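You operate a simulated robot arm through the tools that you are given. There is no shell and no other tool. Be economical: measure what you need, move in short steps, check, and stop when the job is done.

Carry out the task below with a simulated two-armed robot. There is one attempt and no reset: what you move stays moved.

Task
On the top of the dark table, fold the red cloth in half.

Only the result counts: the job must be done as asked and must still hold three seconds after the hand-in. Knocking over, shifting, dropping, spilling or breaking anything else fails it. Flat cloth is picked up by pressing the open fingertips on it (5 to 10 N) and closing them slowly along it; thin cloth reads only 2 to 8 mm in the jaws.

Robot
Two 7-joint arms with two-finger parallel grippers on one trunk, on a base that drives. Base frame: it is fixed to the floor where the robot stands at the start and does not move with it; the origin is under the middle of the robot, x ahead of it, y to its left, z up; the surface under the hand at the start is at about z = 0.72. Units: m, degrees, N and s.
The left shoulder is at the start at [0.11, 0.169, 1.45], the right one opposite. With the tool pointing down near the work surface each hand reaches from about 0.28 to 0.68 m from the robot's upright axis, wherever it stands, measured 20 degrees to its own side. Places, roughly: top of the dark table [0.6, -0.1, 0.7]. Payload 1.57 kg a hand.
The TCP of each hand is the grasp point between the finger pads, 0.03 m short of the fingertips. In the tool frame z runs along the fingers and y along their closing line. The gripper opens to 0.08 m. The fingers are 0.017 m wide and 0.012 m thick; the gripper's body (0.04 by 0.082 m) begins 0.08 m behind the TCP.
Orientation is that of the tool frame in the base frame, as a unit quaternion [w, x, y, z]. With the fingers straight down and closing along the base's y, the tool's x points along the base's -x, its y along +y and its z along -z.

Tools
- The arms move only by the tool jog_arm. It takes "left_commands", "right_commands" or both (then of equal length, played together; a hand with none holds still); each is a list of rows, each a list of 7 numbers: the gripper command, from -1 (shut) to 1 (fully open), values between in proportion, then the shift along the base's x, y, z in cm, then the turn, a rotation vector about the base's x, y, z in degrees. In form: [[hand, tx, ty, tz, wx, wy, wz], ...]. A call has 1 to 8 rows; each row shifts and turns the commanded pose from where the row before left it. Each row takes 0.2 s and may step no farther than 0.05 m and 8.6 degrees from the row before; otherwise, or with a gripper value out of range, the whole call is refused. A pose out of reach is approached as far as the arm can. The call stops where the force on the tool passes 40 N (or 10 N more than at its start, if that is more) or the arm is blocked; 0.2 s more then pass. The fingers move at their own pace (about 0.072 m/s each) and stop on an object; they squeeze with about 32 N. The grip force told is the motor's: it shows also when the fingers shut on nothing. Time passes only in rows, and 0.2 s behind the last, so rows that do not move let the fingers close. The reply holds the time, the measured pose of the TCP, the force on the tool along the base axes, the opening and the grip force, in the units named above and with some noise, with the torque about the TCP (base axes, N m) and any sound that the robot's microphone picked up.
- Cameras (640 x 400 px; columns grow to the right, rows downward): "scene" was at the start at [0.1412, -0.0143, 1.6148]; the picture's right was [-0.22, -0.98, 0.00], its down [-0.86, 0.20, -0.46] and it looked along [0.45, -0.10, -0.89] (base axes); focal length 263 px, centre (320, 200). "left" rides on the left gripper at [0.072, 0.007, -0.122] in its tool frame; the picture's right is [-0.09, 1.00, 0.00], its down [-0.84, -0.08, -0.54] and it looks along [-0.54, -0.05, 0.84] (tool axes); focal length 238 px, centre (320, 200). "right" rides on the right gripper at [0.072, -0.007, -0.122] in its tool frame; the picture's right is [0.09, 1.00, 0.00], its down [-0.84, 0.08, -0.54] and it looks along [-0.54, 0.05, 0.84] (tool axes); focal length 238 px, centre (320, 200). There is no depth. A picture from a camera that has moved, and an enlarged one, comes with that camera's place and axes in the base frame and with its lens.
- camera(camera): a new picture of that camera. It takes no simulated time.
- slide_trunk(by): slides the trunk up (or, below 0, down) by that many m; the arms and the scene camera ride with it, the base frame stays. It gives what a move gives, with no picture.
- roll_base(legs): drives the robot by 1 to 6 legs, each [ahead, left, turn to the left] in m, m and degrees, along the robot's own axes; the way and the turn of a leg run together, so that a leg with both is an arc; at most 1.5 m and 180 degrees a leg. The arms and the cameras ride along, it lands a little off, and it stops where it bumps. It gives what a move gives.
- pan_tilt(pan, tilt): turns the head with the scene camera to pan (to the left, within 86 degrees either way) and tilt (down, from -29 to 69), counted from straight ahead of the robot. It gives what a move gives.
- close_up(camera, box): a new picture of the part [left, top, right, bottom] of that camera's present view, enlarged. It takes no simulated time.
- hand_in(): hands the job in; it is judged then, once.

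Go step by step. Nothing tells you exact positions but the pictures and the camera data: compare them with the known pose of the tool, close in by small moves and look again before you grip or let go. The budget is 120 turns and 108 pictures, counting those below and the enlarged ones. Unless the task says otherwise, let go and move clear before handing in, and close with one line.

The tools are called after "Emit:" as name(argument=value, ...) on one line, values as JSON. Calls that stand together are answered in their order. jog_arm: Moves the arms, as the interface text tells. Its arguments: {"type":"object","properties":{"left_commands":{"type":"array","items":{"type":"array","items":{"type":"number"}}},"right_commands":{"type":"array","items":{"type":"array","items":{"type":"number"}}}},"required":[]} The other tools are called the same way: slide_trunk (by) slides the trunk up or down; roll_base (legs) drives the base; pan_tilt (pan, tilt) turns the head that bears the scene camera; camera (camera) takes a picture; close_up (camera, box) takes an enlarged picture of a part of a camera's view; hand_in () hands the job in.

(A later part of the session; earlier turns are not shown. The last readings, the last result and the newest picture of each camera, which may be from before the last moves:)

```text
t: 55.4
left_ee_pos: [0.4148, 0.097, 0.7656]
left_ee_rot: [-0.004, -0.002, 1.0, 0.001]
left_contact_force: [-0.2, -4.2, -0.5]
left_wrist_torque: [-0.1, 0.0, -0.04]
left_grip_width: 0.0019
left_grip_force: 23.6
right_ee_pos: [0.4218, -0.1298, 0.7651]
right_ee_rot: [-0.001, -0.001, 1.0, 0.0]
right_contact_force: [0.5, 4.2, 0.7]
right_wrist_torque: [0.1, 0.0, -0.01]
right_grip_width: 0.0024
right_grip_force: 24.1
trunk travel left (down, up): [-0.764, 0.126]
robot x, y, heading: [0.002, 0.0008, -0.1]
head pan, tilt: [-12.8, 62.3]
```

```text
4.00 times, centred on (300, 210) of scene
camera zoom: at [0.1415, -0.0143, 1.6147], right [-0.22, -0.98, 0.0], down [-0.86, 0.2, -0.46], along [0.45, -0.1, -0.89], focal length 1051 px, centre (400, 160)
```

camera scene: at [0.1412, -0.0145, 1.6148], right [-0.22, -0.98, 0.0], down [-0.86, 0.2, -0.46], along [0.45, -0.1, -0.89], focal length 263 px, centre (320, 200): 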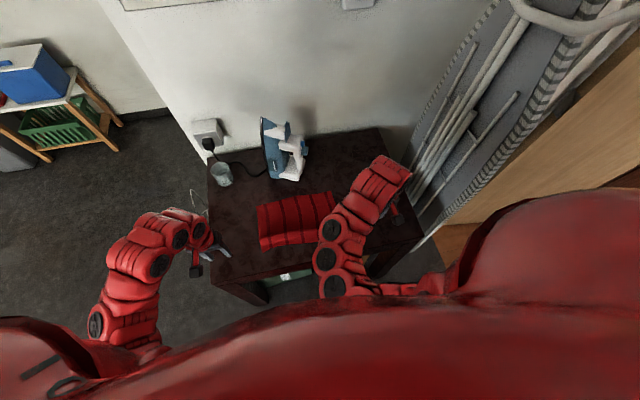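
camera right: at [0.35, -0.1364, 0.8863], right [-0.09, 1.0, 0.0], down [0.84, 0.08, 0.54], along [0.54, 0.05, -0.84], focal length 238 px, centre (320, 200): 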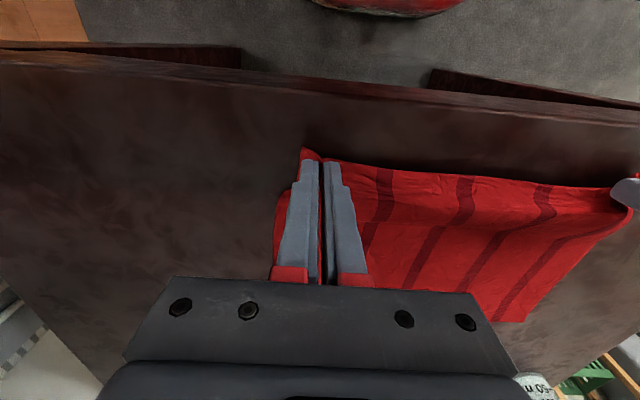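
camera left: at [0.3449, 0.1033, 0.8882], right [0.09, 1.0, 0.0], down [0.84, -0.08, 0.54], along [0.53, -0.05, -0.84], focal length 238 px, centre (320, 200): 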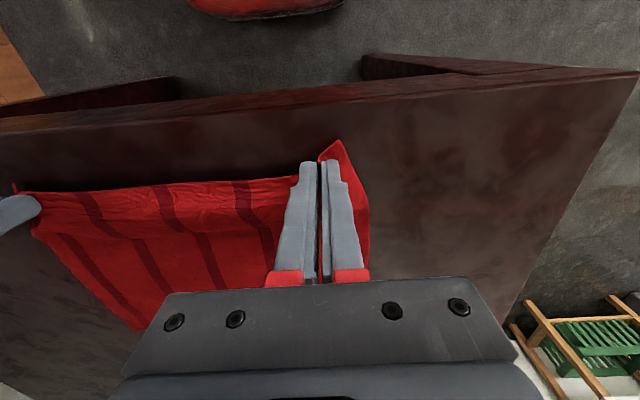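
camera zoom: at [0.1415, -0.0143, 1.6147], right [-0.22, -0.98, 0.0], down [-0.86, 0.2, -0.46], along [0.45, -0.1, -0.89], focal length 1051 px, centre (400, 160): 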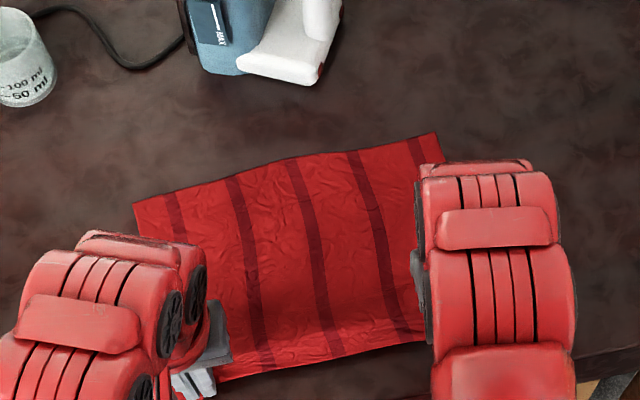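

The cloth is flat again and gripped right at its near edge, with the far corners at about FL (.612,.141) and FR (.622,-.158). I redo the arc with a smaller radius on the way up to avoid peeling the lower layer, and finish taut.

Emit:
jog_arm(left_commands=[[-1, 0.6, 0.1, 1.8, 0, 0, 0], [-1, 1.0, 0.1, 1.85, 0, 0, 0], [-1, 1.2, 0.1, 1.4, 0, 0, 0], [-1, 1.6, 0.1, 1.2, 0, 0, 0], [-1, 2.2, 0.1, 0.8, 0, 0, 0], [-1, 2.2, 0.1, 0.4, 0, 0, 0], [-1, 1.9, 0.1, -0.2, 0, 0, 0], [-1, 1.9, 0.1, -0.4, 0, 0, 0]], right_commands=[[-1, 0.8, 0.1, 1.8, 0, 0, 0], [-1, 1.3, 0.1, 1.85, 0, 0, 0], [-1, 1.2, 0.1, 1.4, 0, 0, 0], [-1, 1.6, 0.1, 1.2, 0, 0, 0], [-1, 2.2, 0.1, 0.8, 0, 0, 0], [-1, 2.2, 0.1, 0.4, 0, 0, 0], [-1, 1.9, 0.1, -0.2, 0, 0, 0], [-1, 1.9, 0.1, -0.4, 0, 0, 0]])

Emit:
camera(camera="left")

Emit:
camera(camera="right")

Emit:
close_up(camera="scene", box=[220, 150, 380, 250])

```text
t: 57.2
left_ee_pos: [0.5426, 0.1048, 0.8335]
left_ee_rot: [-0.004, 0.0, 1.0, 0.001]
left_contact_force: [0.8, -2.5, -0.6]
left_wrist_torque: [-0.07, -0.01, -0.03]
left_grip_width: 0.0023
left_grip_force: 23.6
right_ee_pos: [0.5543, -0.1231, 0.8329]
right_ee_rot: [-0.002, 0.0, 1.0, -0.001]
right_contact_force: [0.0, 3.1, -0.1]
right_wrist_torque: [0.09, 0.01, 0.0]
right_grip_width: 0.0022
right_grip_force: 23.3
trunk travel left (down, up): [-0.764, 0.126]
robot x, y, heading: [-0.0013, -0.0026, -0.0]
head pan, tilt: [-12.8, 62.3]
```

```text
48 pictures are left
camera left: at [0.4723, 0.1106, 0.9568], right [0.09, 1.0, 0.0], down [0.84, -0.08, 0.54], along [0.53, -0.05, -0.84], focal length 238 px, centre (320, 200)
```

left: 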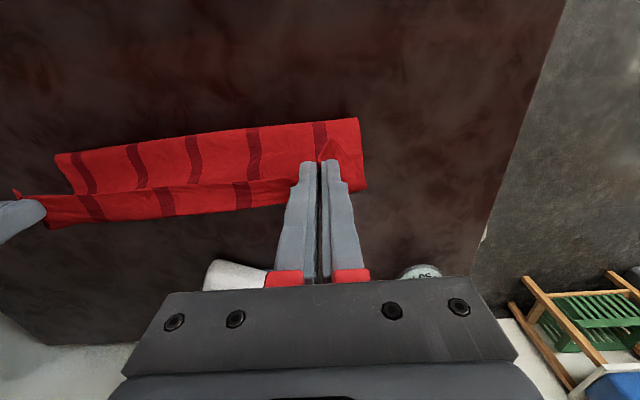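

```text
47 pictures are left
camera right: at [0.4816, -0.1284, 0.9545], right [-0.09, 1.0, 0.0], down [0.84, 0.08, 0.54], along [0.54, 0.05, -0.84], focal length 238 px, centre (320, 200)
```

right: 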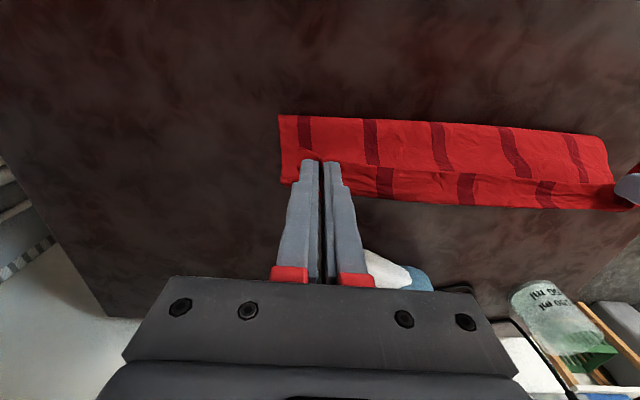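

```text
4.00 times, centred on (300, 200) of scene
camera zoom: at [0.1427, -0.0149, 1.6146], right [-0.22, -0.98, 0.0], down [-0.86, 0.2, -0.46], along [0.45, -0.1, -0.89], focal length 1051 px, centre (400, 200)
```

zoom: 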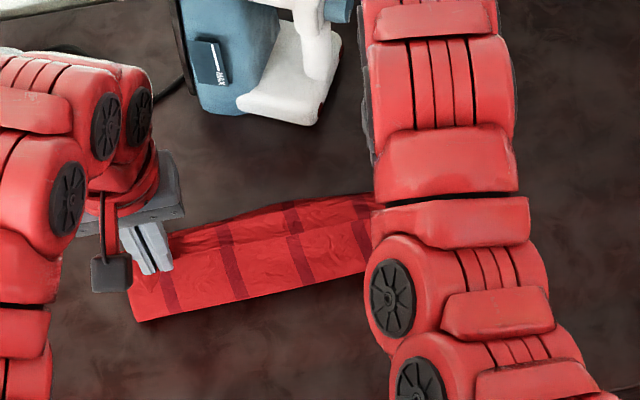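

The body of the cloth leaves the fingers forwards, so this direction always makes a bulge and hem. I'll lay the cloth back flat and instead fold the far edge towards the robot. In that direction the hands can tilt along with the flap and withdraw backwards, leaving the edge flat.

Emit:
jog_arm(left_commands=[[-1, -1.9, -0.1, 0.4, 0, 0, 0], [-1, -1.9, -0.1, 0.2, 0, 0, 0], [-1, -2.2, -0.1, -0.4, 0, 0, 0], [-1, -2.2, -0.1, -0.8, 0, 0, 0], [-1, -1.6, -0.1, -1.2, 0, 0, 0], [-1, -1.4, -0.1, -1.4, 0, 0, 0], [-1, -1.2, -0.1, -1.85, 0, 0, 0], [-1, -0.9, 0, -1.8, 0, 0, 0]], right_commands=[[-1, -1.9, -0.1, 0.4, 0, 0, 0], [-1, -1.9, -0.1, 0.2, 0, 0, 0], [-1, -2.2, -0.1, -0.4, 0, 0, 0], [-1, -2.2, -0.1, -0.8, 0, 0, 0], [-1, -1.6, -0.1, -1.2, 0, 0, 0], [-1, -1.4, -0.1, -1.4, 0, 0, 0], [-1, -1.3, -0.1, -1.85, 0, 0, 0], [-1, -1.1, 0, -1.8, 0, 0, 0]])

Emit:
camera(camera="left")

Emit:
camera(camera="right")

```text
t: 59.0
left_ee_pos: [0.4078, 0.0984, 0.7648]
left_ee_rot: [-0.002, -0.002, 1.0, 0.0]
left_contact_force: [-0.5, -3.4, -0.2]
left_wrist_torque: [-0.11, -0.01, -0.01]
left_grip_width: 0.0019
left_grip_force: 23.5
right_ee_pos: [0.4145, -0.1286, 0.7644]
right_ee_rot: [0.0, 0.0, 1.0, 0.0]
right_contact_force: [-0.6, 4.0, 0.1]
right_wrist_torque: [0.14, -0.03, 0.01]
right_grip_width: 0.0021
right_grip_force: 23.5
trunk travel left (down, up): [-0.764, 0.126]
robot x, y, heading: [0.0018, 0.0001, -0.1]
head pan, tilt: [-12.8, 62.3]
```

```text
45 pictures are left
camera left: at [0.3373, 0.1042, 0.8885], right [0.09, 1.0, 0.0], down [0.84, -0.08, 0.54], along [0.54, -0.05, -0.84], focal length 238 px, centre (320, 200)
```

left: 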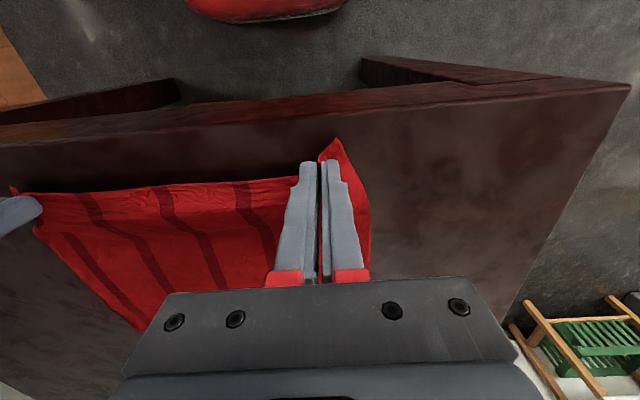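

```text
44 pictures are left
camera right: at [0.3438, -0.1353, 0.8866], right [-0.09, 1.0, 0.0], down [0.84, 0.08, 0.54], along [0.54, 0.05, -0.84], focal length 238 px, centre (320, 200)
```

right: 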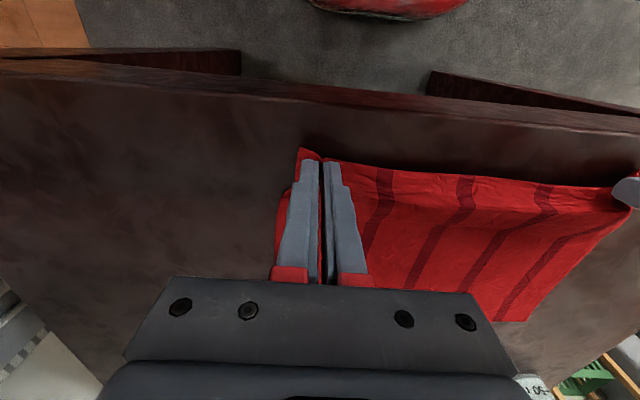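

The cloth is flat again. I set the near edge down, release and lift clear.

Emit:
jog_arm(left_commands=[[-1, -0.2, 0.0, -0.9, 0, 0, 0], [-0.7, 0, 0, 0, 0, 0, 0], [-0.4, 0, 0, 0, 0, 0, 0], [-0.2, 0, 0, 0.3, 0, 0, 0], [-0.2, 0, 0, 2, 0, 0, 0], [-0.2, 0, 0, 4, 0, 0, 0], [-0.2, 1, 0, 5, 0, 0, 0], [-0.2, 4, 0, 2, 0, 0, 0]], right_commands=[[-1, -0.2, 0.0, -0.9, 0, 0, 0], [-0.7, 0, 0, 0, 0, 0, 0], [-0.4, 0, 0, 0, 0, 0, 0], [-0.2, 0, 0, 0.3, 0, 0, 0], [-0.2, 0, 0, 2, 0, 0, 0], [-0.2, 0, 0, 4, 0, 0, 0], [-0.2, 1, 0, 5, 0, 0, 0], [-0.2, 4, 0, 2, 0, 0, 0]])

Emit:
camera(camera="left")

Emit:
camera(camera="right")

```text
refused: row 7 steps farther than a row can; nothing moved
```

```text
43 pictures are left
camera left: at [0.3373, 0.1042, 0.8885], right [0.09, 1.0, 0.0], down [0.84, -0.08, 0.54], along [0.54, -0.05, -0.84], focal length 238 px, centre (320, 200)
```

left: 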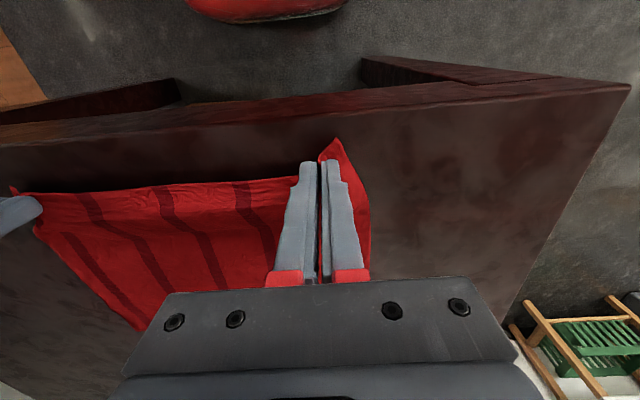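

```text
42 pictures are left
camera right: at [0.3438, -0.1353, 0.8866], right [-0.09, 1.0, 0.0], down [0.84, 0.08, 0.54], along [0.54, 0.05, -0.84], focal length 238 px, centre (320, 200)
```

right: 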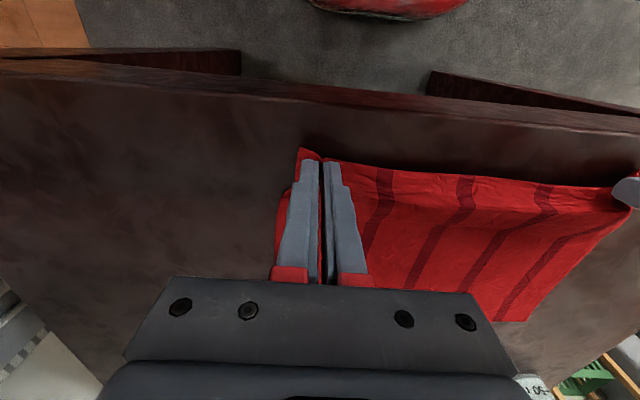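

One row was too long, so I resend it shorter.

Emit:
jog_arm(left_commands=[[-1, -0.2, 0.0, -0.9, 0, 0, 0], [-0.7, 0, 0, 0, 0, 0, 0], [-0.4, 0, 0, 0, 0, 0, 0], [-0.2, 0, 0, 0.3, 0, 0, 0], [-0.2, 0, 0, 2, 0, 0, 0], [-0.2, 0, 0, 4, 0, 0, 0], [-0.2, 1, 0, 4, 0, 0, 0], [-0.2, 0, 0, 2, 0, 0, 0]], right_commands=[[-1, -0.2, 0.0, -0.9, 0, 0, 0], [-0.7, 0, 0, 0, 0, 0, 0], [-0.4, 0, 0, 0, 0, 0, 0], [-0.2, 0, 0, 0.3, 0, 0, 0], [-0.2, 0, 0, 2, 0, 0, 0], [-0.2, 0, 0, 4, 0, 0, 0], [-0.2, 1, 0, 4, 0, 0, 0], [-0.2, 0, 0, 2, 0, 0, 0]])

Emit:
camera(camera="left")

```text
t: 60.8
left_ee_pos: [0.4147, 0.0977, 0.8788]
left_ee_rot: [-0.003, -0.001, 1.0, 0.001]
left_contact_force: [0.6, 0.3, -0.9]
left_wrist_torque: [-0.02, -0.04, 0.01]
left_grip_width: 0.0319
left_grip_force: 0.0
right_ee_pos: [0.4242, -0.1287, 0.8799]
right_ee_rot: [-0.001, 0.0, 1.0, 0.0]
right_contact_force: [-0.3, -0.6, 0.2]
right_wrist_torque: [0.03, -0.05, -0.02]
right_grip_width: 0.0324
right_grip_force: 0.1
trunk travel left (down, up): [-0.764, 0.126]
robot x, y, heading: [0.0014, -0.0001, -0.2]
head pan, tilt: [-12.8, 62.3]
```

```text
41 pictures are left
camera left: at [0.3449, 0.1041, 1.0026], right [0.09, 1.0, 0.0], down [0.84, -0.08, 0.54], along [0.54, -0.05, -0.84], focal length 238 px, centre (320, 200)
```

left: 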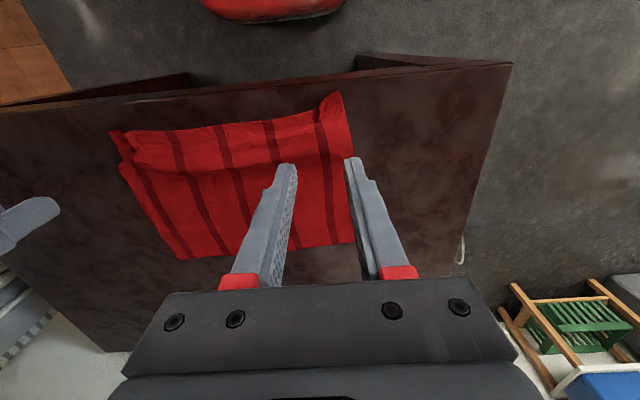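

The cloth lies flat: NL (.388,.122), NR (.408,-.145), FL (.611,.136), FR (.625,-.160). I turn both hands 90° so the fingers close along x, which suits the far-edge grip and the tilt.

Emit:
jog_arm(left_commands=[[-0.4, 0.5, 0.5, 0, 0, 0, -8.5], [-0.4, 0.5, 0.5, 0, 0, 0, -8.5], [-0.4, 0.5, 0, 0, 0, 0, -8.5], [-0.4, 0.5, 0, 0, 0, 0, -8.5], [-0.4, 0.5, 0, 0, 0, 0, -8.5], [-0.4, 0.5, 0, 0, 0, 0, -8.5], [-0.4, 0, 0, 0, 0, 0, -8.5], [-0.4, 0, 0, 0, 0, 0, -8.5]], right_commands=[[-0.4, 0.5, -0.5, 0, 0, 0, 8.5], [-0.4, 0.5, -0.5, 0, 0, 0, 8.5], [-0.4, 0.5, 0, 0, 0, 0, 8.5], [-0.4, 0.5, 0, 0, 0, 0, 8.5], [-0.4, 0, 0, 0, 0, 0, 8.5], [-0.4, 0, 0, 0, 0, 0, 8.5], [-0.4, 0, 0, 0, 0, 0, 8.5], [-0.4, 0, 0, 0, 0, 0, 8.5]])

Emit:
jog_arm(left_commands=[[-0.4, 0, 0, 0, 0, 0, -8.5], [-0.4, 0, 0, 0, 0, 0, -8.5], [-0.4, 0, 0, 0, 0, 0, -5], [-0.4, 0, 0, 0, 0, -8, 0], [-0.4, 0, 0, 0, 0, -8, 0], [-0.4, 0, 0, 0, 0, -8, 0], [-0.4, 0, 0, 0, 0, -8, 0], [-0.4, 0, 0, 0, 0, -8, 0]], right_commands=[[-0.4, 0, 0, 0, 0, 0, 8.5], [-0.4, 0, 0, 0, 0, 0, 8.5], [-0.4, 0, 0, 0, 0, 0, 5], [-0.4, 0, 0, 0, 0, -8, 0], [-0.4, 0, 0, 0, 0, -8, 0], [-0.4, 0, 0, 0, 0, -8, 0], [-0.4, 0, 0, 0, 0, -8, 0], [-0.4, 0, 0, 0, 0, -8, 0]])

```text
t: 62.6
left_ee_pos: [0.4467, 0.1091, 0.879]
left_ee_rot: [-0.002, 0.559, 0.829, 0.002]
left_contact_force: [0.0, -0.4, -0.5]
left_wrist_torque: [0.01, 0.04, 0.03]
left_grip_width: 0.0238
left_grip_force: 0.1
right_ee_pos: [0.4448, -0.139, 0.8787]
right_ee_rot: [0.0, -0.561, 0.828, 0.0]
right_contact_force: [0.5, -1.1, -0.2]
right_wrist_torque: [-0.01, 0.0, 0.01]
right_grip_width: 0.0238
right_grip_force: 0.0
trunk travel left (down, up): [-0.764, 0.126]
robot x, y, heading: [-0.0011, 0.002, -0.0]
head pan, tilt: [-12.8, 62.3]
```

```text
t: 64.4
left_ee_pos: [0.4608, 0.1048, 0.8641]
left_ee_rot: [0.241, 0.663, 0.665, 0.246]
left_contact_force: [-0.2, 0.0, 0.5]
left_wrist_torque: [-0.01, -0.02, -0.03]
left_grip_width: 0.0242
left_grip_force: 0.0
left hand out of reach, approached as far as the arm can: row 6, 7
right_ee_pos: [0.4574, -0.1348, 0.8663]
right_ee_rot: [-0.243, 0.665, -0.663, 0.243]
right_contact_force: [-0.9, 0.5, -0.3]
right_wrist_torque: [0.02, 0.01, 0.02]
right_grip_width: 0.0239
right_grip_force: 0.0
right hand out of reach, approached as far as the arm can: row 6, 7
trunk travel left (down, up): [-0.764, 0.126]
robot x, y, heading: [-0.0015, 0.0024, -0.1]
head pan, tilt: [-12.8, 62.3]
```

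The 90° turn works and about 40° of tilt is available. I level the hands and move them over the far corners.

Emit:
jog_arm(left_commands=[[-0.4, 1.5, 0.2, 0, 0, 8, 0], [-0.4, 1.5, 0.2, 0, 0, 8, 0], [-0.4, 1.8, 0.3, 0, 0, 8, 0], [-0.4, 2, 0.3, -1, 0, 8, 0], [-0.4, 2, 0.3, -1, 0, 8, 0], [-0.4, 2.2, 0, -2, 0, 0, 0], [-0.4, 2.3, 0, -2.4, 0, 0, 0], [-0.4, 0, 0, 0, 0, 0, 0]], right_commands=[[-0.4, 1.5, -0.1, 0, 0, 8, 0], [-0.4, 2.0, -0.1, 0, 0, 8, 0], [-0.4, 2, -0.2, 0, 0, 8, 0], [-0.4, 2.2, -0.2, -1, 0, 8, 0], [-0.4, 2.2, -0.1, -1, 0, 8, 0], [-0.4, 2.5, 0, -2, 0, 0, 0], [-0.4, 2.5, 0, -2.6, 0, 0, 0], [-0.4, 0, 0, 0, 0, 0, 0]])

Emit:
camera(camera="left")

Emit:
camera(camera="right")

Emit:
camera(camera="scene")

```text
t: 66.2
left_ee_pos: [0.5943, 0.1168, 0.8009]
left_ee_rot: [-0.002, 0.707, 0.708, 0.003]
left_contact_force: [-0.8, -0.9, -0.1]
left_wrist_torque: [0.0, -0.05, -0.06]
left_grip_width: 0.0238
left_grip_force: 0.0
right_ee_pos: [0.6088, -0.1416, 0.7991]
right_ee_rot: [-0.001, -0.706, 0.708, 0.0]
right_contact_force: [0.0, -0.5, 0.9]
right_wrist_torque: [-0.01, -0.04, -0.01]
right_grip_width: 0.0241
right_grip_force: 0.1
trunk travel left (down, up): [-0.764, 0.126]
robot x, y, heading: [-0.0031, 0.0001, -0.1]
head pan, tilt: [-12.8, 62.3]
```

```text
40 pictures are left
camera left: at [0.6008, 0.1883, 0.9239], right [1.0, -0.09, 0.0], down [-0.08, -0.84, 0.54], along [-0.05, -0.54, -0.84], focal length 238 px, centre (320, 200)
```

left: 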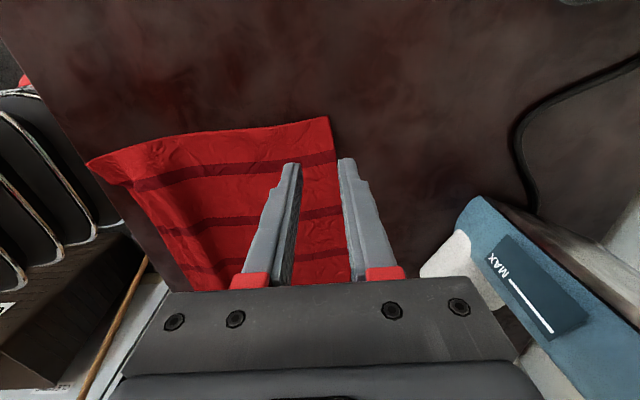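

```text
39 pictures are left
camera right: at [0.6147, -0.2142, 0.9204], right [-1.0, -0.09, 0.0], down [-0.08, 0.84, 0.54], along [-0.05, 0.54, -0.84], focal length 238 px, centre (320, 200)
```

right: 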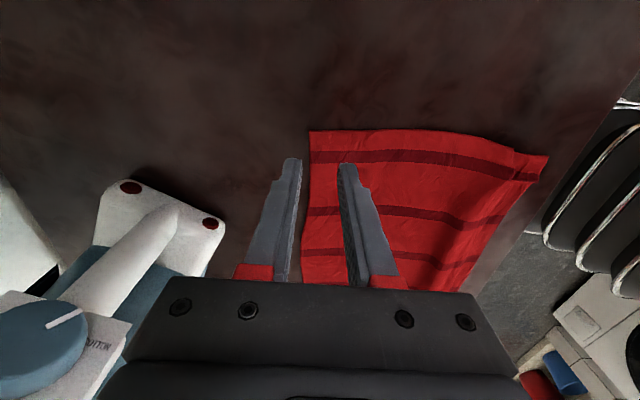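

```text
38 pictures are left
camera scene: at [0.1397, -0.0138, 1.615], right [-0.22, -0.98, 0.0], down [-0.86, 0.2, -0.47], along [0.45, -0.1, -0.89], focal length 263 px, centre (320, 200)
```

scene: 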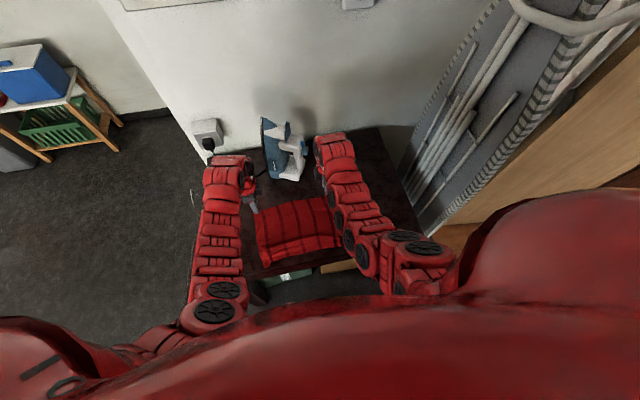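

The far edge is at x≈.606 on the left and ≈.617 on the right. I shift so both fingers are just inside the edge, then go down near contact.

Emit:
jog_arm(left_commands=[[-0.5, -0.5, 0, -1.5, 0, 0, 0], [-0.5, 0, 0, -1.5, 0, 0, 0], [-0.5, 0, 0, -1, 0, 0, 0], [-0.5, 0, 0, -0.5, 0, 0, 0], [-0.5, 0, 0, 0, 0, 0, 0]], right_commands=[[-0.5, -0.9, 0.3, -1.5, 0, 0, 0], [-0.5, 0, 0, -1.5, 0, 0, 0], [-0.5, 0, 0, -1, 0, 0, 0], [-0.5, 0, 0, -0.4, 0, 0, 0], [-0.5, 0, 0, 0, 0, 0, 0]])

Emit:
close_up(camera="left", box=[220, 80, 420, 205])

Emit:
close_up(camera="right", box=[220, 80, 420, 205])

```text
t: 67.4
left_ee_pos: [0.5912, 0.1174, 0.7549]
left_ee_rot: [-0.002, 0.707, 0.707, 0.003]
left_contact_force: [-0.2, 0.6, -0.4]
left_wrist_torque: [-0.01, 0.02, -0.01]
left_grip_width: 0.0198
left_grip_force: 0.1
right_ee_pos: [0.6004, -0.1383, 0.7548]
right_ee_rot: [-0.001, -0.707, 0.708, 0.0]
right_contact_force: [0.1, -0.3, -0.1]
right_wrist_torque: [-0.01, 0.02, -0.03]
right_grip_width: 0.0199
right_grip_force: 0.0
trunk travel left (down, up): [-0.764, 0.126]
robot x, y, heading: [0.0022, -0.0004, -0.0]
head pan, tilt: [-12.8, 62.3]
```

```text
3.20 times, centred on (320, 142) of left
camera zoom: at [0.5971, 0.1888, 0.8791], right [1.0, -0.09, 0.0], down [-0.08, -0.84, 0.54], along [-0.05, -0.53, -0.84], focal length 763 px, centre (320, 384)
```

zoom: 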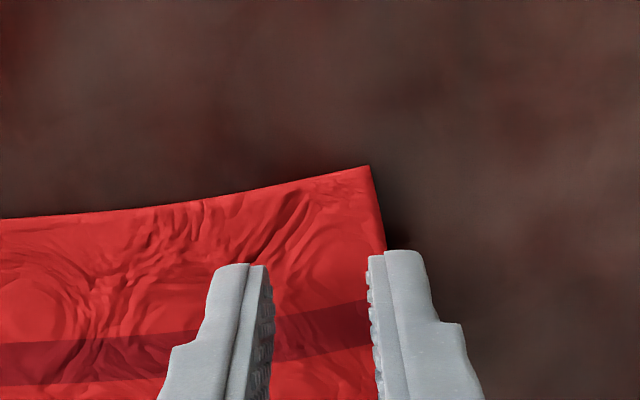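

```text
3.20 times, centred on (320, 142) of right
camera zoom: at [0.6062, -0.211, 0.8759], right [-1.0, -0.09, 0.0], down [-0.08, 0.84, 0.54], along [-0.05, 0.54, -0.84], focal length 763 px, centre (320, 384)
```

zoom: 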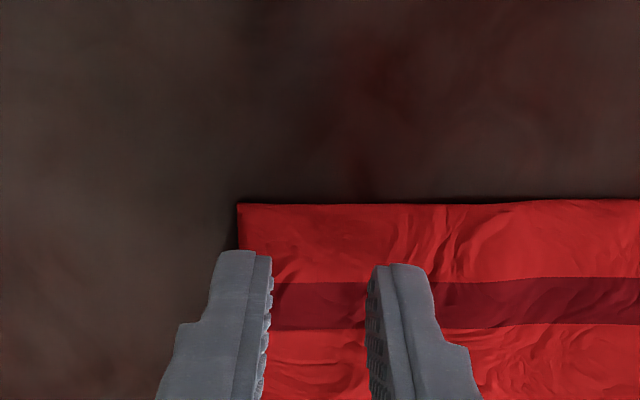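

Emit:
jog_arm(left_commands=[[-0.5, -0.4, 0, 0, 0, 0, 0], [-0.5, 0, 0, -0.25, 0, 0, 0], [-0.5, 0, 0, -0.1, 0, 0, 0], [-0.5, 0, 0, 0, 0, 0, 0]], right_commands=[[-0.5, -0.2, 0, 0, 0, 0, 0], [-0.5, 0, 0, -0.25, 0, 0, 0], [-0.5, 0, 0, -0.1, 0, 0, 0], [-0.5, 0, 0, 0, 0, 0, 0]])

```text
t: 68.4
left_ee_pos: [0.5852, 0.1177, 0.7513]
left_ee_rot: [-0.001, 0.707, 0.707, 0.003]
left_contact_force: [0.8, 0.2, 0.4]
left_wrist_torque: [0.05, -0.04, 0.01]
left_grip_width: 0.0199
left_grip_force: 0.1
right_ee_pos: [0.5976, -0.14, 0.7515]
right_ee_rot: [0.001, 0.707, -0.707, 0.0]
right_contact_force: [-0.9, 0.1, 2.2]
right_wrist_torque: [-0.03, 0.02, 0.01]
right_grip_width: 0.0198
right_grip_force: 0.1
trunk travel left (down, up): [-0.764, 0.126]
robot x, y, heading: [-0.0008, 0.0001, -0.0]
head pan, tilt: [-12.8, 62.3]
```

Emit:
jog_arm(left_commands=[[-0.5, 0, 0, -0.1, 0, 0, 0], [-0.5, 0, 0, 0, 0, 0, 0]], right_commands=[[-0.5, 0, 0, -0.05, 0, 0, 0], [-0.5, 0, 0, 0, 0, 0, 0]])

```text
t: 69.0
left_ee_pos: [0.5856, 0.1175, 0.7516]
left_ee_rot: [-0.002, 0.707, 0.707, 0.002]
left_contact_force: [0.4, -1.9, 3.6]
left_wrist_torque: [-0.06, -0.02, 0.03]
left_grip_width: 0.0201
left_grip_force: 0.1
right_ee_pos: [0.5964, -0.14, 0.7521]
right_ee_rot: [-0.001, 0.707, -0.707, 0.0]
right_contact_force: [1.6, -0.8, 3.6]
right_wrist_torque: [-0.04, 0.01, 0.02]
right_grip_width: 0.0202
right_grip_force: 0.0
trunk travel left (down, up): [-0.764, 0.126]
robot x, y, heading: [0.0013, -0.0013, -0.1]
head pan, tilt: [-12.8, 62.3]
```

Emit:
jog_arm(left_commands=[[-0.5, 0, 0, -0.05, 0, 0, 0], [-0.55, 0, 0, 0, 0, 0, 0], [-0.6, 0, 0, -0.02, 0, 0, 0], [-0.66, 0, 0, 0, 0, 0, 0], [-0.72, 0, 0, -0.02, 0, 0, 0], [-0.78, 0, 0, 0, 0, 0, 0], [-0.84, 0, 0, 0, 0, 0, 0], [-0.9, 0, 0, 0, 0, 0, 0]], right_commands=[[-0.5, 0, 0, -0.05, 0, 0, 0], [-0.55, 0, 0, 0, 0, 0, 0], [-0.6, 0, 0, -0.02, 0, 0, 0], [-0.66, 0, 0, 0, 0, 0, 0], [-0.72, 0, 0, -0.02, 0, 0, 0], [-0.78, 0, 0, 0, 0, 0, 0], [-0.84, 0, 0, 0, 0, 0, 0], [-0.9, 0, 0, 0, 0, 0, 0]])

Emit:
close_up(camera="left", box=[220, 80, 420, 205])

Emit:
close_up(camera="right", box=[220, 80, 420, 205])

```text
t: 70.8
left_ee_pos: [0.5858, 0.118, 0.7508]
left_ee_rot: [-0.001, 0.706, 0.708, 0.002]
left_contact_force: [0.9, -0.6, 19.7]
left_wrist_torque: [-0.01, -0.07, 0.05]
left_grip_width: 0.0032
left_grip_force: 0.0
right_ee_pos: [0.5974, -0.1392, 0.7507]
right_ee_rot: [-0.001, 0.708, -0.707, 0.001]
right_contact_force: [0.9, 1.6, 7.3]
right_wrist_torque: [0.01, -0.03, 0.0]
right_grip_width: 0.0045
right_grip_force: 0.3
trunk travel left (down, up): [-0.764, 0.126]
robot x, y, heading: [0.0008, -0.0011, 0.0]
head pan, tilt: [-12.8, 62.3]
```

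```text
3.20 times, centred on (320, 142) of left
camera zoom: at [0.5916, 0.1887, 0.8748], right [1.0, -0.09, 0.0], down [-0.08, -0.84, 0.54], along [-0.05, -0.54, -0.84], focal length 763 px, centre (320, 384)
```

zoom: 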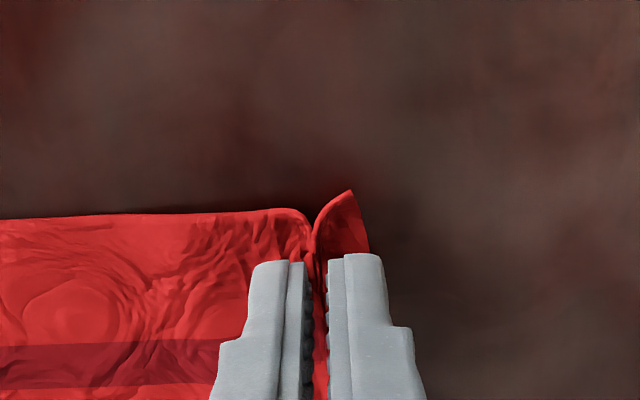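

```text
3.20 times, centred on (320, 142) of right
camera zoom: at [0.6024, -0.2113, 0.8728], right [-1.0, -0.09, 0.0], down [-0.08, 0.84, 0.54], along [-0.05, 0.54, -0.84], focal length 763 px, centre (320, 384)
```

zoom: 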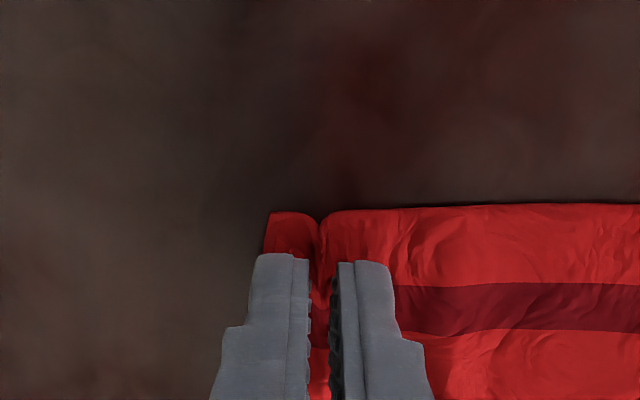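

Both ridges are caught with about a 1 cm lip. I shut the fingers and lift the far edge up and back to roughly half height.

Emit:
jog_arm(left_commands=[[-1, 0, 0, 0, 0, 0, 0], [-1, 0, 0, 0, 0, 0, 0], [-1, 0, 0, 0.3, 0, 0, 0], [-1, -0.2, 0, 0.9, 0, 0, 0], [-1, -0.4, 0, 1.8, 0, 0, 0], [-1, -0.9, 0, 2.0, 0, 0, 0], [-1, -1.5, 0, 1.5, 0, 0, 0], [-1, 0, 0, 0, 0, 0, 0]], right_commands=[[-1, 0, 0, 0, 0, 0, 0], [-1, 0, 0, 0, 0, 0, 0], [-1, 0, 0, 0.3, 0, 0, 0], [-1, -0.2, 0, 0.9, 0, 0, 0], [-1, -0.4, 0, 1.8, 0, 0, 0], [-1, -0.9, 0, 2.0, 0, 0, 0], [-1, -1.5, 0, 1.5, 0, 0, 0], [-1, 0, 0, 0, 0, 0, 0]])

Emit:
camera(camera="left")

Emit:
camera(camera="right")

```text
t: 72.6
left_ee_pos: [0.5568, 0.1183, 0.8135]
left_ee_rot: [-0.002, 0.707, 0.708, 0.002]
left_contact_force: [1.5, -0.9, 0.6]
left_wrist_torque: [-0.05, 0.0, 0.01]
left_grip_width: 0.0015
left_grip_force: 23.2
right_ee_pos: [0.5679, -0.1384, 0.8144]
right_ee_rot: [0.0, -0.707, 0.707, 0.0]
right_contact_force: [0.0, 0.6, -0.8]
right_wrist_torque: [0.06, -0.02, 0.0]
right_grip_width: 0.0015
right_grip_force: 23.2
trunk travel left (down, up): [-0.764, 0.126]
robot x, y, heading: [-0.003, -0.0006, -0.0]
head pan, tilt: [-12.8, 62.3]
```

```text
33 pictures are left
camera left: at [0.5634, 0.1889, 0.938], right [1.0, -0.09, 0.0], down [-0.08, -0.84, 0.54], along [-0.05, -0.53, -0.84], focal length 238 px, centre (320, 200)
```

left: 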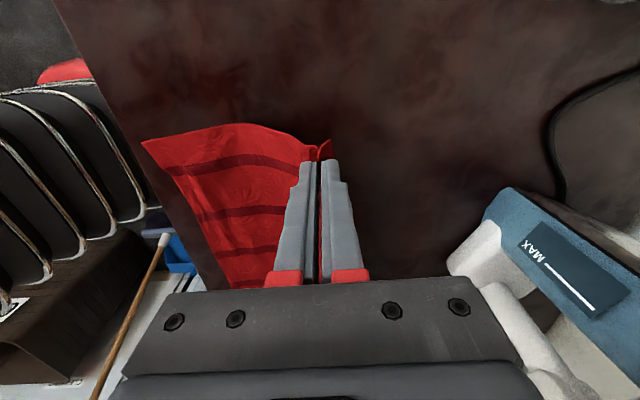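

```text
32 pictures are left
camera right: at [0.5747, -0.2108, 0.9365], right [-1.0, -0.09, 0.0], down [-0.08, 0.84, 0.54], along [-0.05, 0.54, -0.84], focal length 238 px, centre (320, 200)
```

right: 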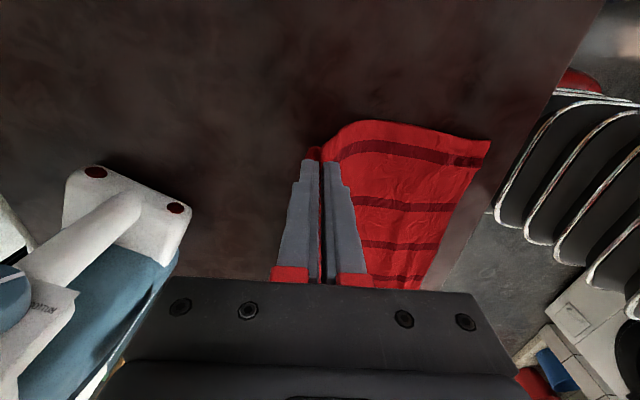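

The flap lifts cleanly and the near edge is unmoved. I drive the base back 12 cm, carrying the edge past the fold line and giving the arms room to tilt.

Emit:
roll_base(legs=[[-0.12, 0, 0]])

Emit:
camera(camera="left")

Emit:
camera(camera="scene")

```text
t: 73.8
left_ee_pos: [0.437, 0.1177, 0.8158]
left_ee_rot: [-0.002, 0.707, 0.707, 0.001]
left_contact_force: [-0.3, -0.8, -0.3]
left_wrist_torque: [-0.02, -0.01, 0.02]
left_grip_width: 0.0018
left_grip_force: 23.4
right_ee_pos: [0.4486, -0.1399, 0.8161]
right_ee_rot: [0.0, -0.707, 0.707, 0.0]
right_contact_force: [-0.7, 0.7, 0.4]
right_wrist_torque: [0.05, -0.01, 0.0]
right_grip_width: 0.0016
right_grip_force: 23.2
trunk travel left (down, up): [-0.764, 0.126]
robot x, y, heading: [-0.1205, -0.0003, 0.1]
head pan, tilt: [-12.8, 62.3]
```

```text
31 pictures are left
camera left: at [0.444, 0.1882, 0.9383], right [1.0, -0.09, 0.0], down [-0.08, -0.84, 0.54], along [-0.05, -0.53, -0.84], focal length 238 px, centre (320, 200)
```

left: 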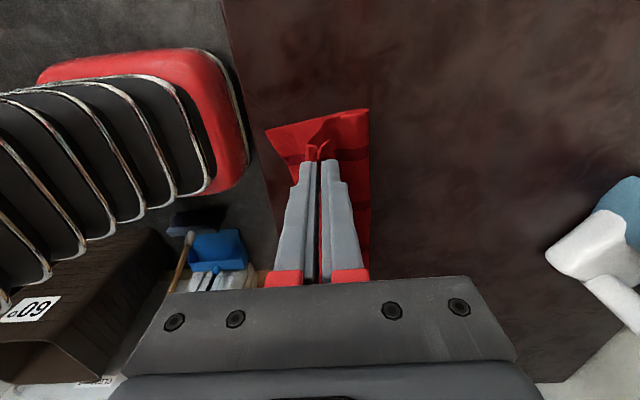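

```text
30 pictures are left
camera scene: at [0.0221, -0.0145, 1.6147], right [-0.22, -0.97, 0.0], down [-0.86, 0.2, -0.46], along [0.45, -0.1, -0.89], focal length 263 px, centre (320, 200)
```

scene: 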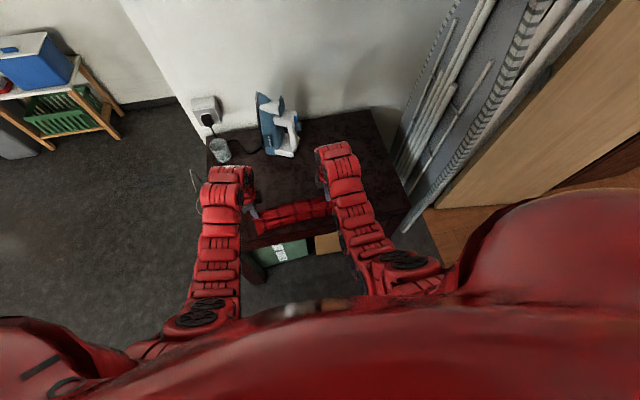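

The flap is now past the fold line, with the near edge still at x≈.388. I tilt the hands (fingers pointing away and down) while lowering towards the near edge.

Emit:
jog_arm(left_commands=[[-1, -0.8, 0, -0.6, 0, -8, 0], [-1, -0.8, 0, -0.8, 0, -8, 0], [-1, -0.8, 0, -1.0, 0, -8, 0], [-1, -0.9, 0, -1.0, 0, -8, 0], [-1, -0.9, 0, -1.0, 0, -8, 0], [-1, 0, 0, 0, 0, 0, 0]], right_commands=[[-1, -0.8, 0, -0.6, 0, -8, 0], [-1, -0.8, 0, -0.8, 0, -8, 0], [-1, -0.8, 0, -1.0, 0, -8, 0], [-1, -0.9, 0, -1.0, 0, -8, 0], [-1, -0.8, 0, -1.0, 0, -8, 0], [-1, 0, 0, 0, 0, 0, 0]])

Emit:
camera(camera="left")

Emit:
camera(camera="right")

Emit:
close_up(camera="scene", box=[210, 160, 370, 260])

```text
t: 75.2
left_ee_pos: [0.3946, 0.1173, 0.7709]
left_ee_rot: [0.24, 0.664, 0.665, 0.245]
left_contact_force: [-0.6, -0.6, -0.8]
left_wrist_torque: [-0.02, 0.02, -0.03]
left_grip_width: 0.0015
left_grip_force: 23.3
right_ee_pos: [0.4071, -0.1401, 0.7726]
right_ee_rot: [0.242, -0.664, 0.665, -0.241]
right_contact_force: [-0.2, 0.8, 0.5]
right_wrist_torque: [-0.02, 0.02, 0.03]
right_grip_width: 0.0016
right_grip_force: 23.5
trunk travel left (down, up): [-0.764, 0.126]
robot x, y, heading: [-0.1177, -0.0028, -0.1]
head pan, tilt: [-12.8, 62.3]
```

```text
29 pictures are left
camera left: at [0.3221, 0.1881, 0.8699], right [0.76, -0.09, 0.64], down [-0.41, -0.84, 0.36], along [0.5, -0.53, -0.68], focal length 238 px, centre (320, 200)
```

left: 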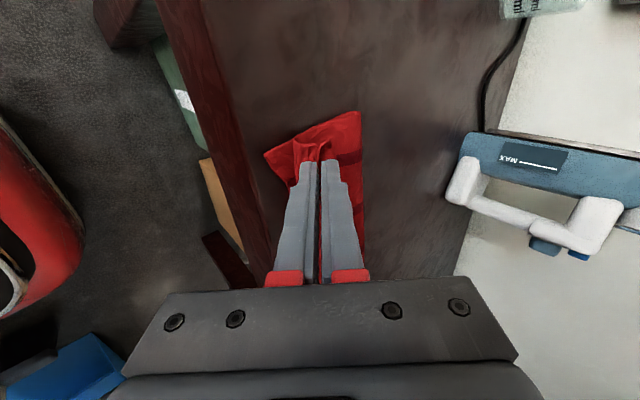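

```text
28 pictures are left
camera right: at [0.3337, -0.2117, 0.8683], right [-0.76, -0.09, -0.64], down [-0.41, 0.84, 0.37], along [0.5, 0.54, -0.67], focal length 238 px, centre (320, 200)
```

right: 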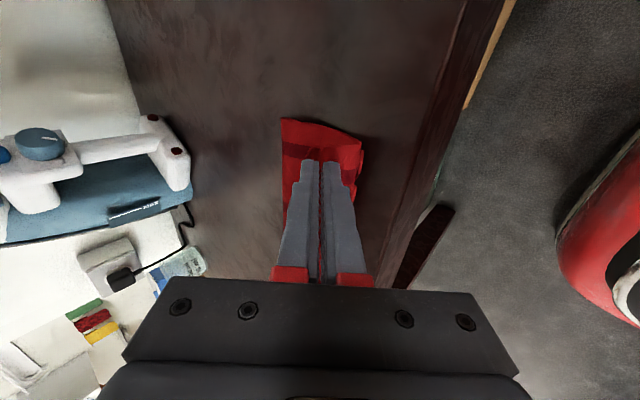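

```text
4.00 times, centred on (290, 210) of scene
camera zoom: at [0.0226, -0.0145, 1.6147], right [-0.22, -0.97, 0.0], down [-0.86, 0.2, -0.46], along [0.45, -0.1, -0.89], focal length 1051 px, centre (440, 160)
```

zoom: 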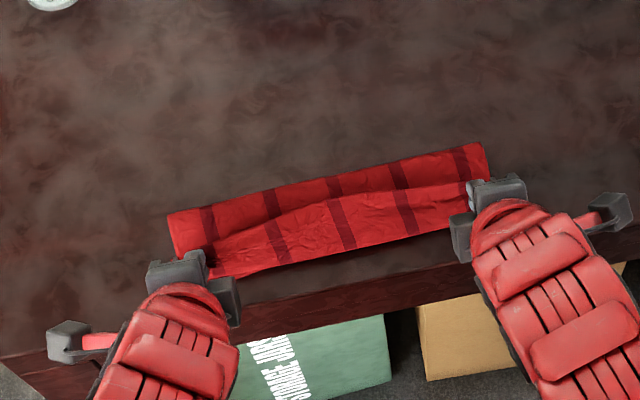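

No reach problems. I tilt further to about 72° and lower, drawing slightly back to keep the flap taut.

Emit:
jog_arm(left_commands=[[-1, -0.7, 0, 0, 0, -8, 0], [-1, -0.6, 0, -0.3, 0, -8, 0], [-1, -0.5, 0, -0.6, 0, -8, 0], [-1, -0.3, 0, -0.8, 0, -8, 0], [-1, 0, 0, -0.4, 0, 0, 0], [-1, 0, 0, 0, 0, 0, 0]], right_commands=[[-1, -0.7, 0, 0, 0, -8, 0], [-1, -0.6, 0, -0.3, 0, -8, 0], [-1, -0.5, 0, -0.6, 0, -8, 0], [-1, -0.3, 0, -0.8, 0, -8, 0], [-1, 0, 0, -0.4, 0, 0, 0], [-1, 0, 0, 0, 0, 0, 0]])

Emit:
close_up(camera="scene", box=[220, 170, 360, 258])

Emit:
close_up(camera="left", box=[220, 80, 420, 205])

```text
t: 76.6
left_ee_pos: [0.364, 0.1242, 0.7442]
left_ee_rot: [0.389, 0.59, 0.584, 0.398]
left_contact_force: [-0.2, -3.1, 7.6]
left_wrist_torque: [0.0, -0.11, -0.1]
left_grip_width: 0.0014
left_grip_force: 23.3
left hand out of reach, approached as far as the arm can: row 4
right_ee_pos: [0.3863, -0.14, 0.7508]
right_ee_rot: [0.417, -0.571, 0.572, -0.416]
right_contact_force: [-0.3, 2.7, -1.1]
right_wrist_torque: [0.0, -0.01, 0.09]
right_grip_width: 0.0016
right_grip_force: 23.2
trunk travel left (down, up): [-0.764, 0.126]
robot x, y, heading: [-0.1213, 0.002, 0.1]
head pan, tilt: [-12.8, 62.3]
```

```text
4.55 times, centred on (290, 214) of scene
camera zoom: at [0.0206, -0.0152, 1.615], right [-0.22, -0.97, 0.0], down [-0.86, 0.2, -0.46], along [0.45, -0.1, -0.89], focal length 1194 px, centre (456, 136)
```

zoom: 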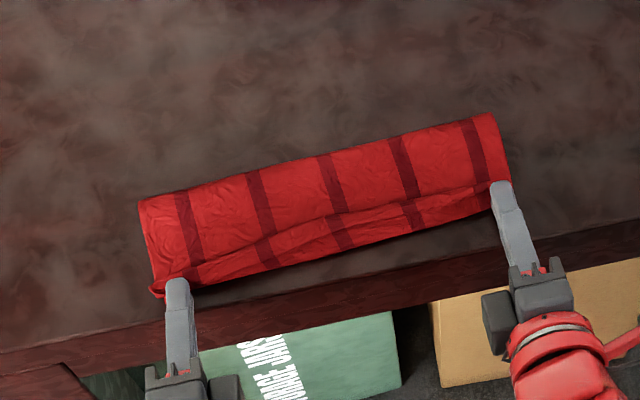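

```text
3.20 times, centred on (320, 142) of left
camera zoom: at [0.255, 0.1945, 0.7985], right [0.38, -0.11, 0.92], down [-0.53, -0.84, 0.12], along [0.76, -0.53, -0.38], focal length 763 px, centre (320, 384)
```

zoom: 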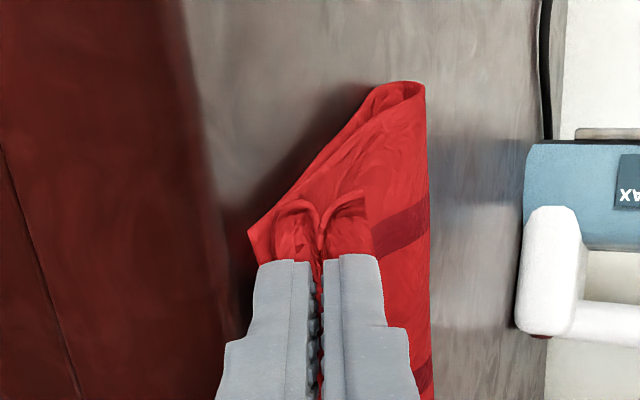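

The flap lies over the lower layer with the two edges nearly aligned, and only a short lip is turned up over the upper fingers. I open slightly and withdraw backwards along the fingers so the lip is drawn flat towards me.

Emit:
jog_arm(left_commands=[[-0.9, 0, 0, 0, 0, 0, 0], [-0.75, 0, 0, 0.2, 0, 0, 0], [-0.6, 0, 0, 0, 0, 0, 0], [-0.6, -0.8, 0, 0.1, 0, 0, 0], [-0.6, -1.0, 0, 0.2, 0, 0, 0], [-0.6, -1.2, 0, 0.4, 0, 0, 0], [-0.6, -1.5, 0, 0.6, 0, 0, 0], [-0.6, -1.5, 0, 0.8, 0, 0, 0]], right_commands=[[-0.9, 0, 0, 0, 0, 0, 0], [-0.75, 0, 0, 0, 0, 0, 0], [-0.6, 0, 0, 0, 0, 0, 0], [-0.6, -0.8, 0, 0, 0, 0, 0], [-0.6, -1.0, 0, 0.1, 0, 0, 0], [-0.6, -1.2, 0, 0.4, 0, 0, 0], [-0.6, -1.5, 0, 0.6, 0, 0, 0], [-0.6, -1.5, 0, 0.8, 0, 0, 0]])

Emit:
close_up(camera="scene", box=[220, 170, 360, 258])

Emit:
camera(camera="left")

```text
t: 78.4
left_ee_pos: [0.3039, 0.1238, 0.7656]
left_ee_rot: [0.387, 0.591, 0.586, 0.397]
left_contact_force: [-0.2, 0.0, -0.3]
left_wrist_torque: [0.0, -0.01, 0.0]
left_grip_width: 0.0163
left_grip_force: 0.0
right_ee_pos: [0.325, -0.1394, 0.7704]
right_ee_rot: [0.416, -0.571, 0.572, -0.416]
right_contact_force: [0.8, 0.4, -0.5]
right_wrist_torque: [0.01, 0.0, 0.02]
right_grip_width: 0.0161
right_grip_force: 0.1
trunk travel left (down, up): [-0.764, 0.126]
robot x, y, heading: [-0.1164, 0.0006, -0.3]
head pan, tilt: [-12.8, 62.3]
```

```text
4.55 times, centred on (290, 214) of scene
camera zoom: at [0.0201, -0.0144, 1.6149], right [-0.22, -0.97, 0.0], down [-0.86, 0.2, -0.47], along [0.45, -0.1, -0.89], focal length 1194 px, centre (456, 136)
```

zoom: 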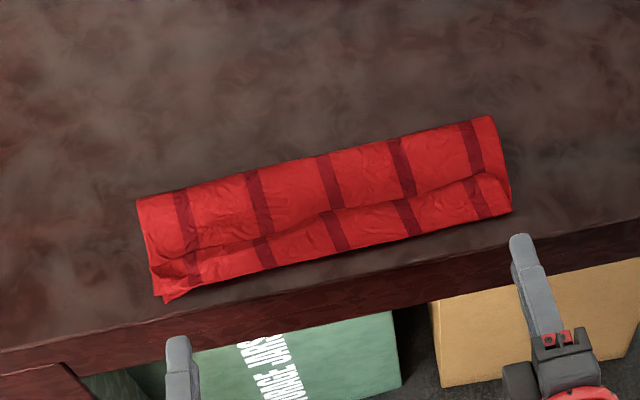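

```text
23 pictures are left
camera left: at [0.1939, 0.1948, 0.8214], right [0.38, -0.11, 0.92], down [-0.53, -0.84, 0.12], along [0.76, -0.53, -0.38], focal length 238 px, centre (320, 200)
```

left: 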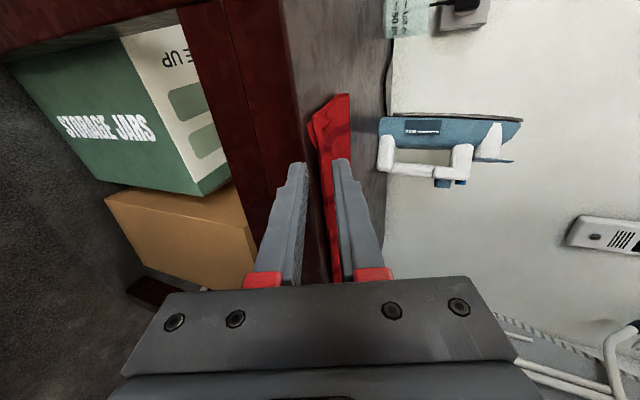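

The flap now lies folded, but about 3 cm of its edge is turned back on top as a hem, with its free edge facing away at x≈.425. I raise and level the hands, then use the open fingertips to sweep the hem towards me like turning a page.

Emit:
jog_arm(left_commands=[[-0.6, 0, 0, 3, 0, 8.4, 0], [0, 0, 0, 3, 0, 8.4, 0], [0, 0, 0, 3, 0, 8.4, 0], [0, 1, 0, 2, 0, 8.4, 0], [0, 1, 0, 1, 0, 8.4, 0], [0, 1, 0, 0, 0, 8.4, 0], [0, 1, 0, 0, 0, 8.4, 0], [0, 1, 0, 0, 0, 8.4, 0]], right_commands=[[-0.6, 0, 0, 3, 0, 8.5, 0], [0, 0, 0, 3, 0, 8.5, 0], [0, 0, 0, 3, 0, 8.5, 0], [0, 1, 0, 2, 0, 8.5, 0], [0, 1, 0, 1, 0, 8.5, 0], [0, 1, 0, 0, 0, 8.5, 0], [0, 1, 0, 0, 0, 8.5, 0], [0, 1, 0, 0, 0, 8.5, 0]])

Emit:
jog_arm(left_commands=[[0, 1.5, 0, 0, 0, 0, 8.5], [0, 1.5, 0, 0, 0, 0, 8.5], [0, 1.5, 0, 0, 0, 0, 8.5], [0, 1.5, 0, 0, 0, 0, 8.5], [0.5, 1.5, 0, 0, 0, 0, 8.5], [1, 1, 0, 0, 0, 0, 8.5], [1, 0, 0, 0, 0, 0, 8.5], [1, 0, 0, 0, 0, 0, 8.5]], right_commands=[[0, 1.5, 0, 0, 0, 4, 0], [0, 1.5, 0, 0, 0, 0, -8.5], [0, 1.5, 0, 0, 0, 0, -8.5], [0, 1.5, 0, 0, 0, 0, -8.5], [0.5, 1, 0, 0, 0, 0, -8.5], [1, 0, 0, 0, 0, 0, -8.5], [1, 0, 0, 0, 0, 0, -8.5], [1, 0, 0, 0, 0, 0, -8.5]])

Emit:
jog_arm(left_commands=[[1, 0, 0, 0, 0, 0, 8.5], [1, 0, 0, 0, 0, 0, 8.5], [1, 0, 0, 0, 0, 0, 5], [1, 0, 0, 0, 0, 0, 0]], right_commands=[[1, 0, 0, 0, 0, 0, -8.5], [1, 0, 0, 0, 0, 0, -8.5], [1, 0, 0, 0, 0, 0, -8.5], [1, 0, 0, 0, 0, 0, -5]])

```text
t: 80.2
left_ee_pos: [0.3765, 0.134, 0.873]
left_ee_rot: [0.029, 0.703, 0.708, 0.066]
left_contact_force: [-0.2, -0.2, 0.0]
left_wrist_torque: [0.02, 0.02, 0.0]
left_grip_width: 0.0401
left_grip_force: 0.0
left hand out of reach, approached as far as the arm can: row 3, 4, 5
right_ee_pos: [0.3765, -0.141, 0.8669]
right_ee_rot: [-0.059, 0.705, -0.704, 0.059]
right_contact_force: [0.0, 0.6, -0.6]
right_wrist_torque: [-0.03, 0.01, -0.01]
right_grip_width: 0.04
right_grip_force: 0.2
right hand out of reach, approached as far as the arm can: row 4, 5
trunk travel left (down, up): [-0.764, 0.126]
robot x, y, heading: [-0.1212, 0.0023, -0.1]
head pan, tilt: [-12.8, 62.3]
```

```text
t: 82.0
left_ee_pos: [0.4609, 0.1323, 0.8751]
left_ee_rot: [-0.013, 0.187, 0.98, 0.073]
left_contact_force: [0.1, 0.6, -0.8]
left_wrist_torque: [0.0, -0.04, 0.06]
left_grip_width: 0.0798
left_grip_force: 0.1
right_ee_pos: [0.4453, -0.1432, 0.8662]
right_ee_rot: [0.012, -0.261, 0.964, -0.048]
right_contact_force: [0.9, -1.1, 0.8]
right_wrist_torque: [-0.03, 0.01, -0.02]
right_grip_width: 0.0797
right_grip_force: 0.0
trunk travel left (down, up): [-0.764, 0.126]
robot x, y, heading: [-0.1162, 0.0027, -0.0]
head pan, tilt: [-12.8, 62.3]
```

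```text
t: 83.0
left_ee_pos: [0.4597, 0.1333, 0.874]
left_ee_rot: [-0.027, -0.003, 0.997, 0.07]
left_contact_force: [-1.1, 0.3, 0.5]
left_wrist_torque: [0.03, 0.03, 0.0]
left_grip_width: 0.08
left_grip_force: 0.1
right_ee_pos: [0.4447, -0.1421, 0.8675]
right_ee_rot: [0.001, 0.001, 0.999, -0.05]
right_contact_force: [0.4, 0.5, 0.6]
right_wrist_torque: [0.01, -0.01, -0.02]
right_grip_width: 0.0798
right_grip_force: 0.1
trunk travel left (down, up): [-0.764, 0.126]
robot x, y, heading: [-0.1212, -0.0008, -0.1]
head pan, tilt: [-12.8, 62.3]
```

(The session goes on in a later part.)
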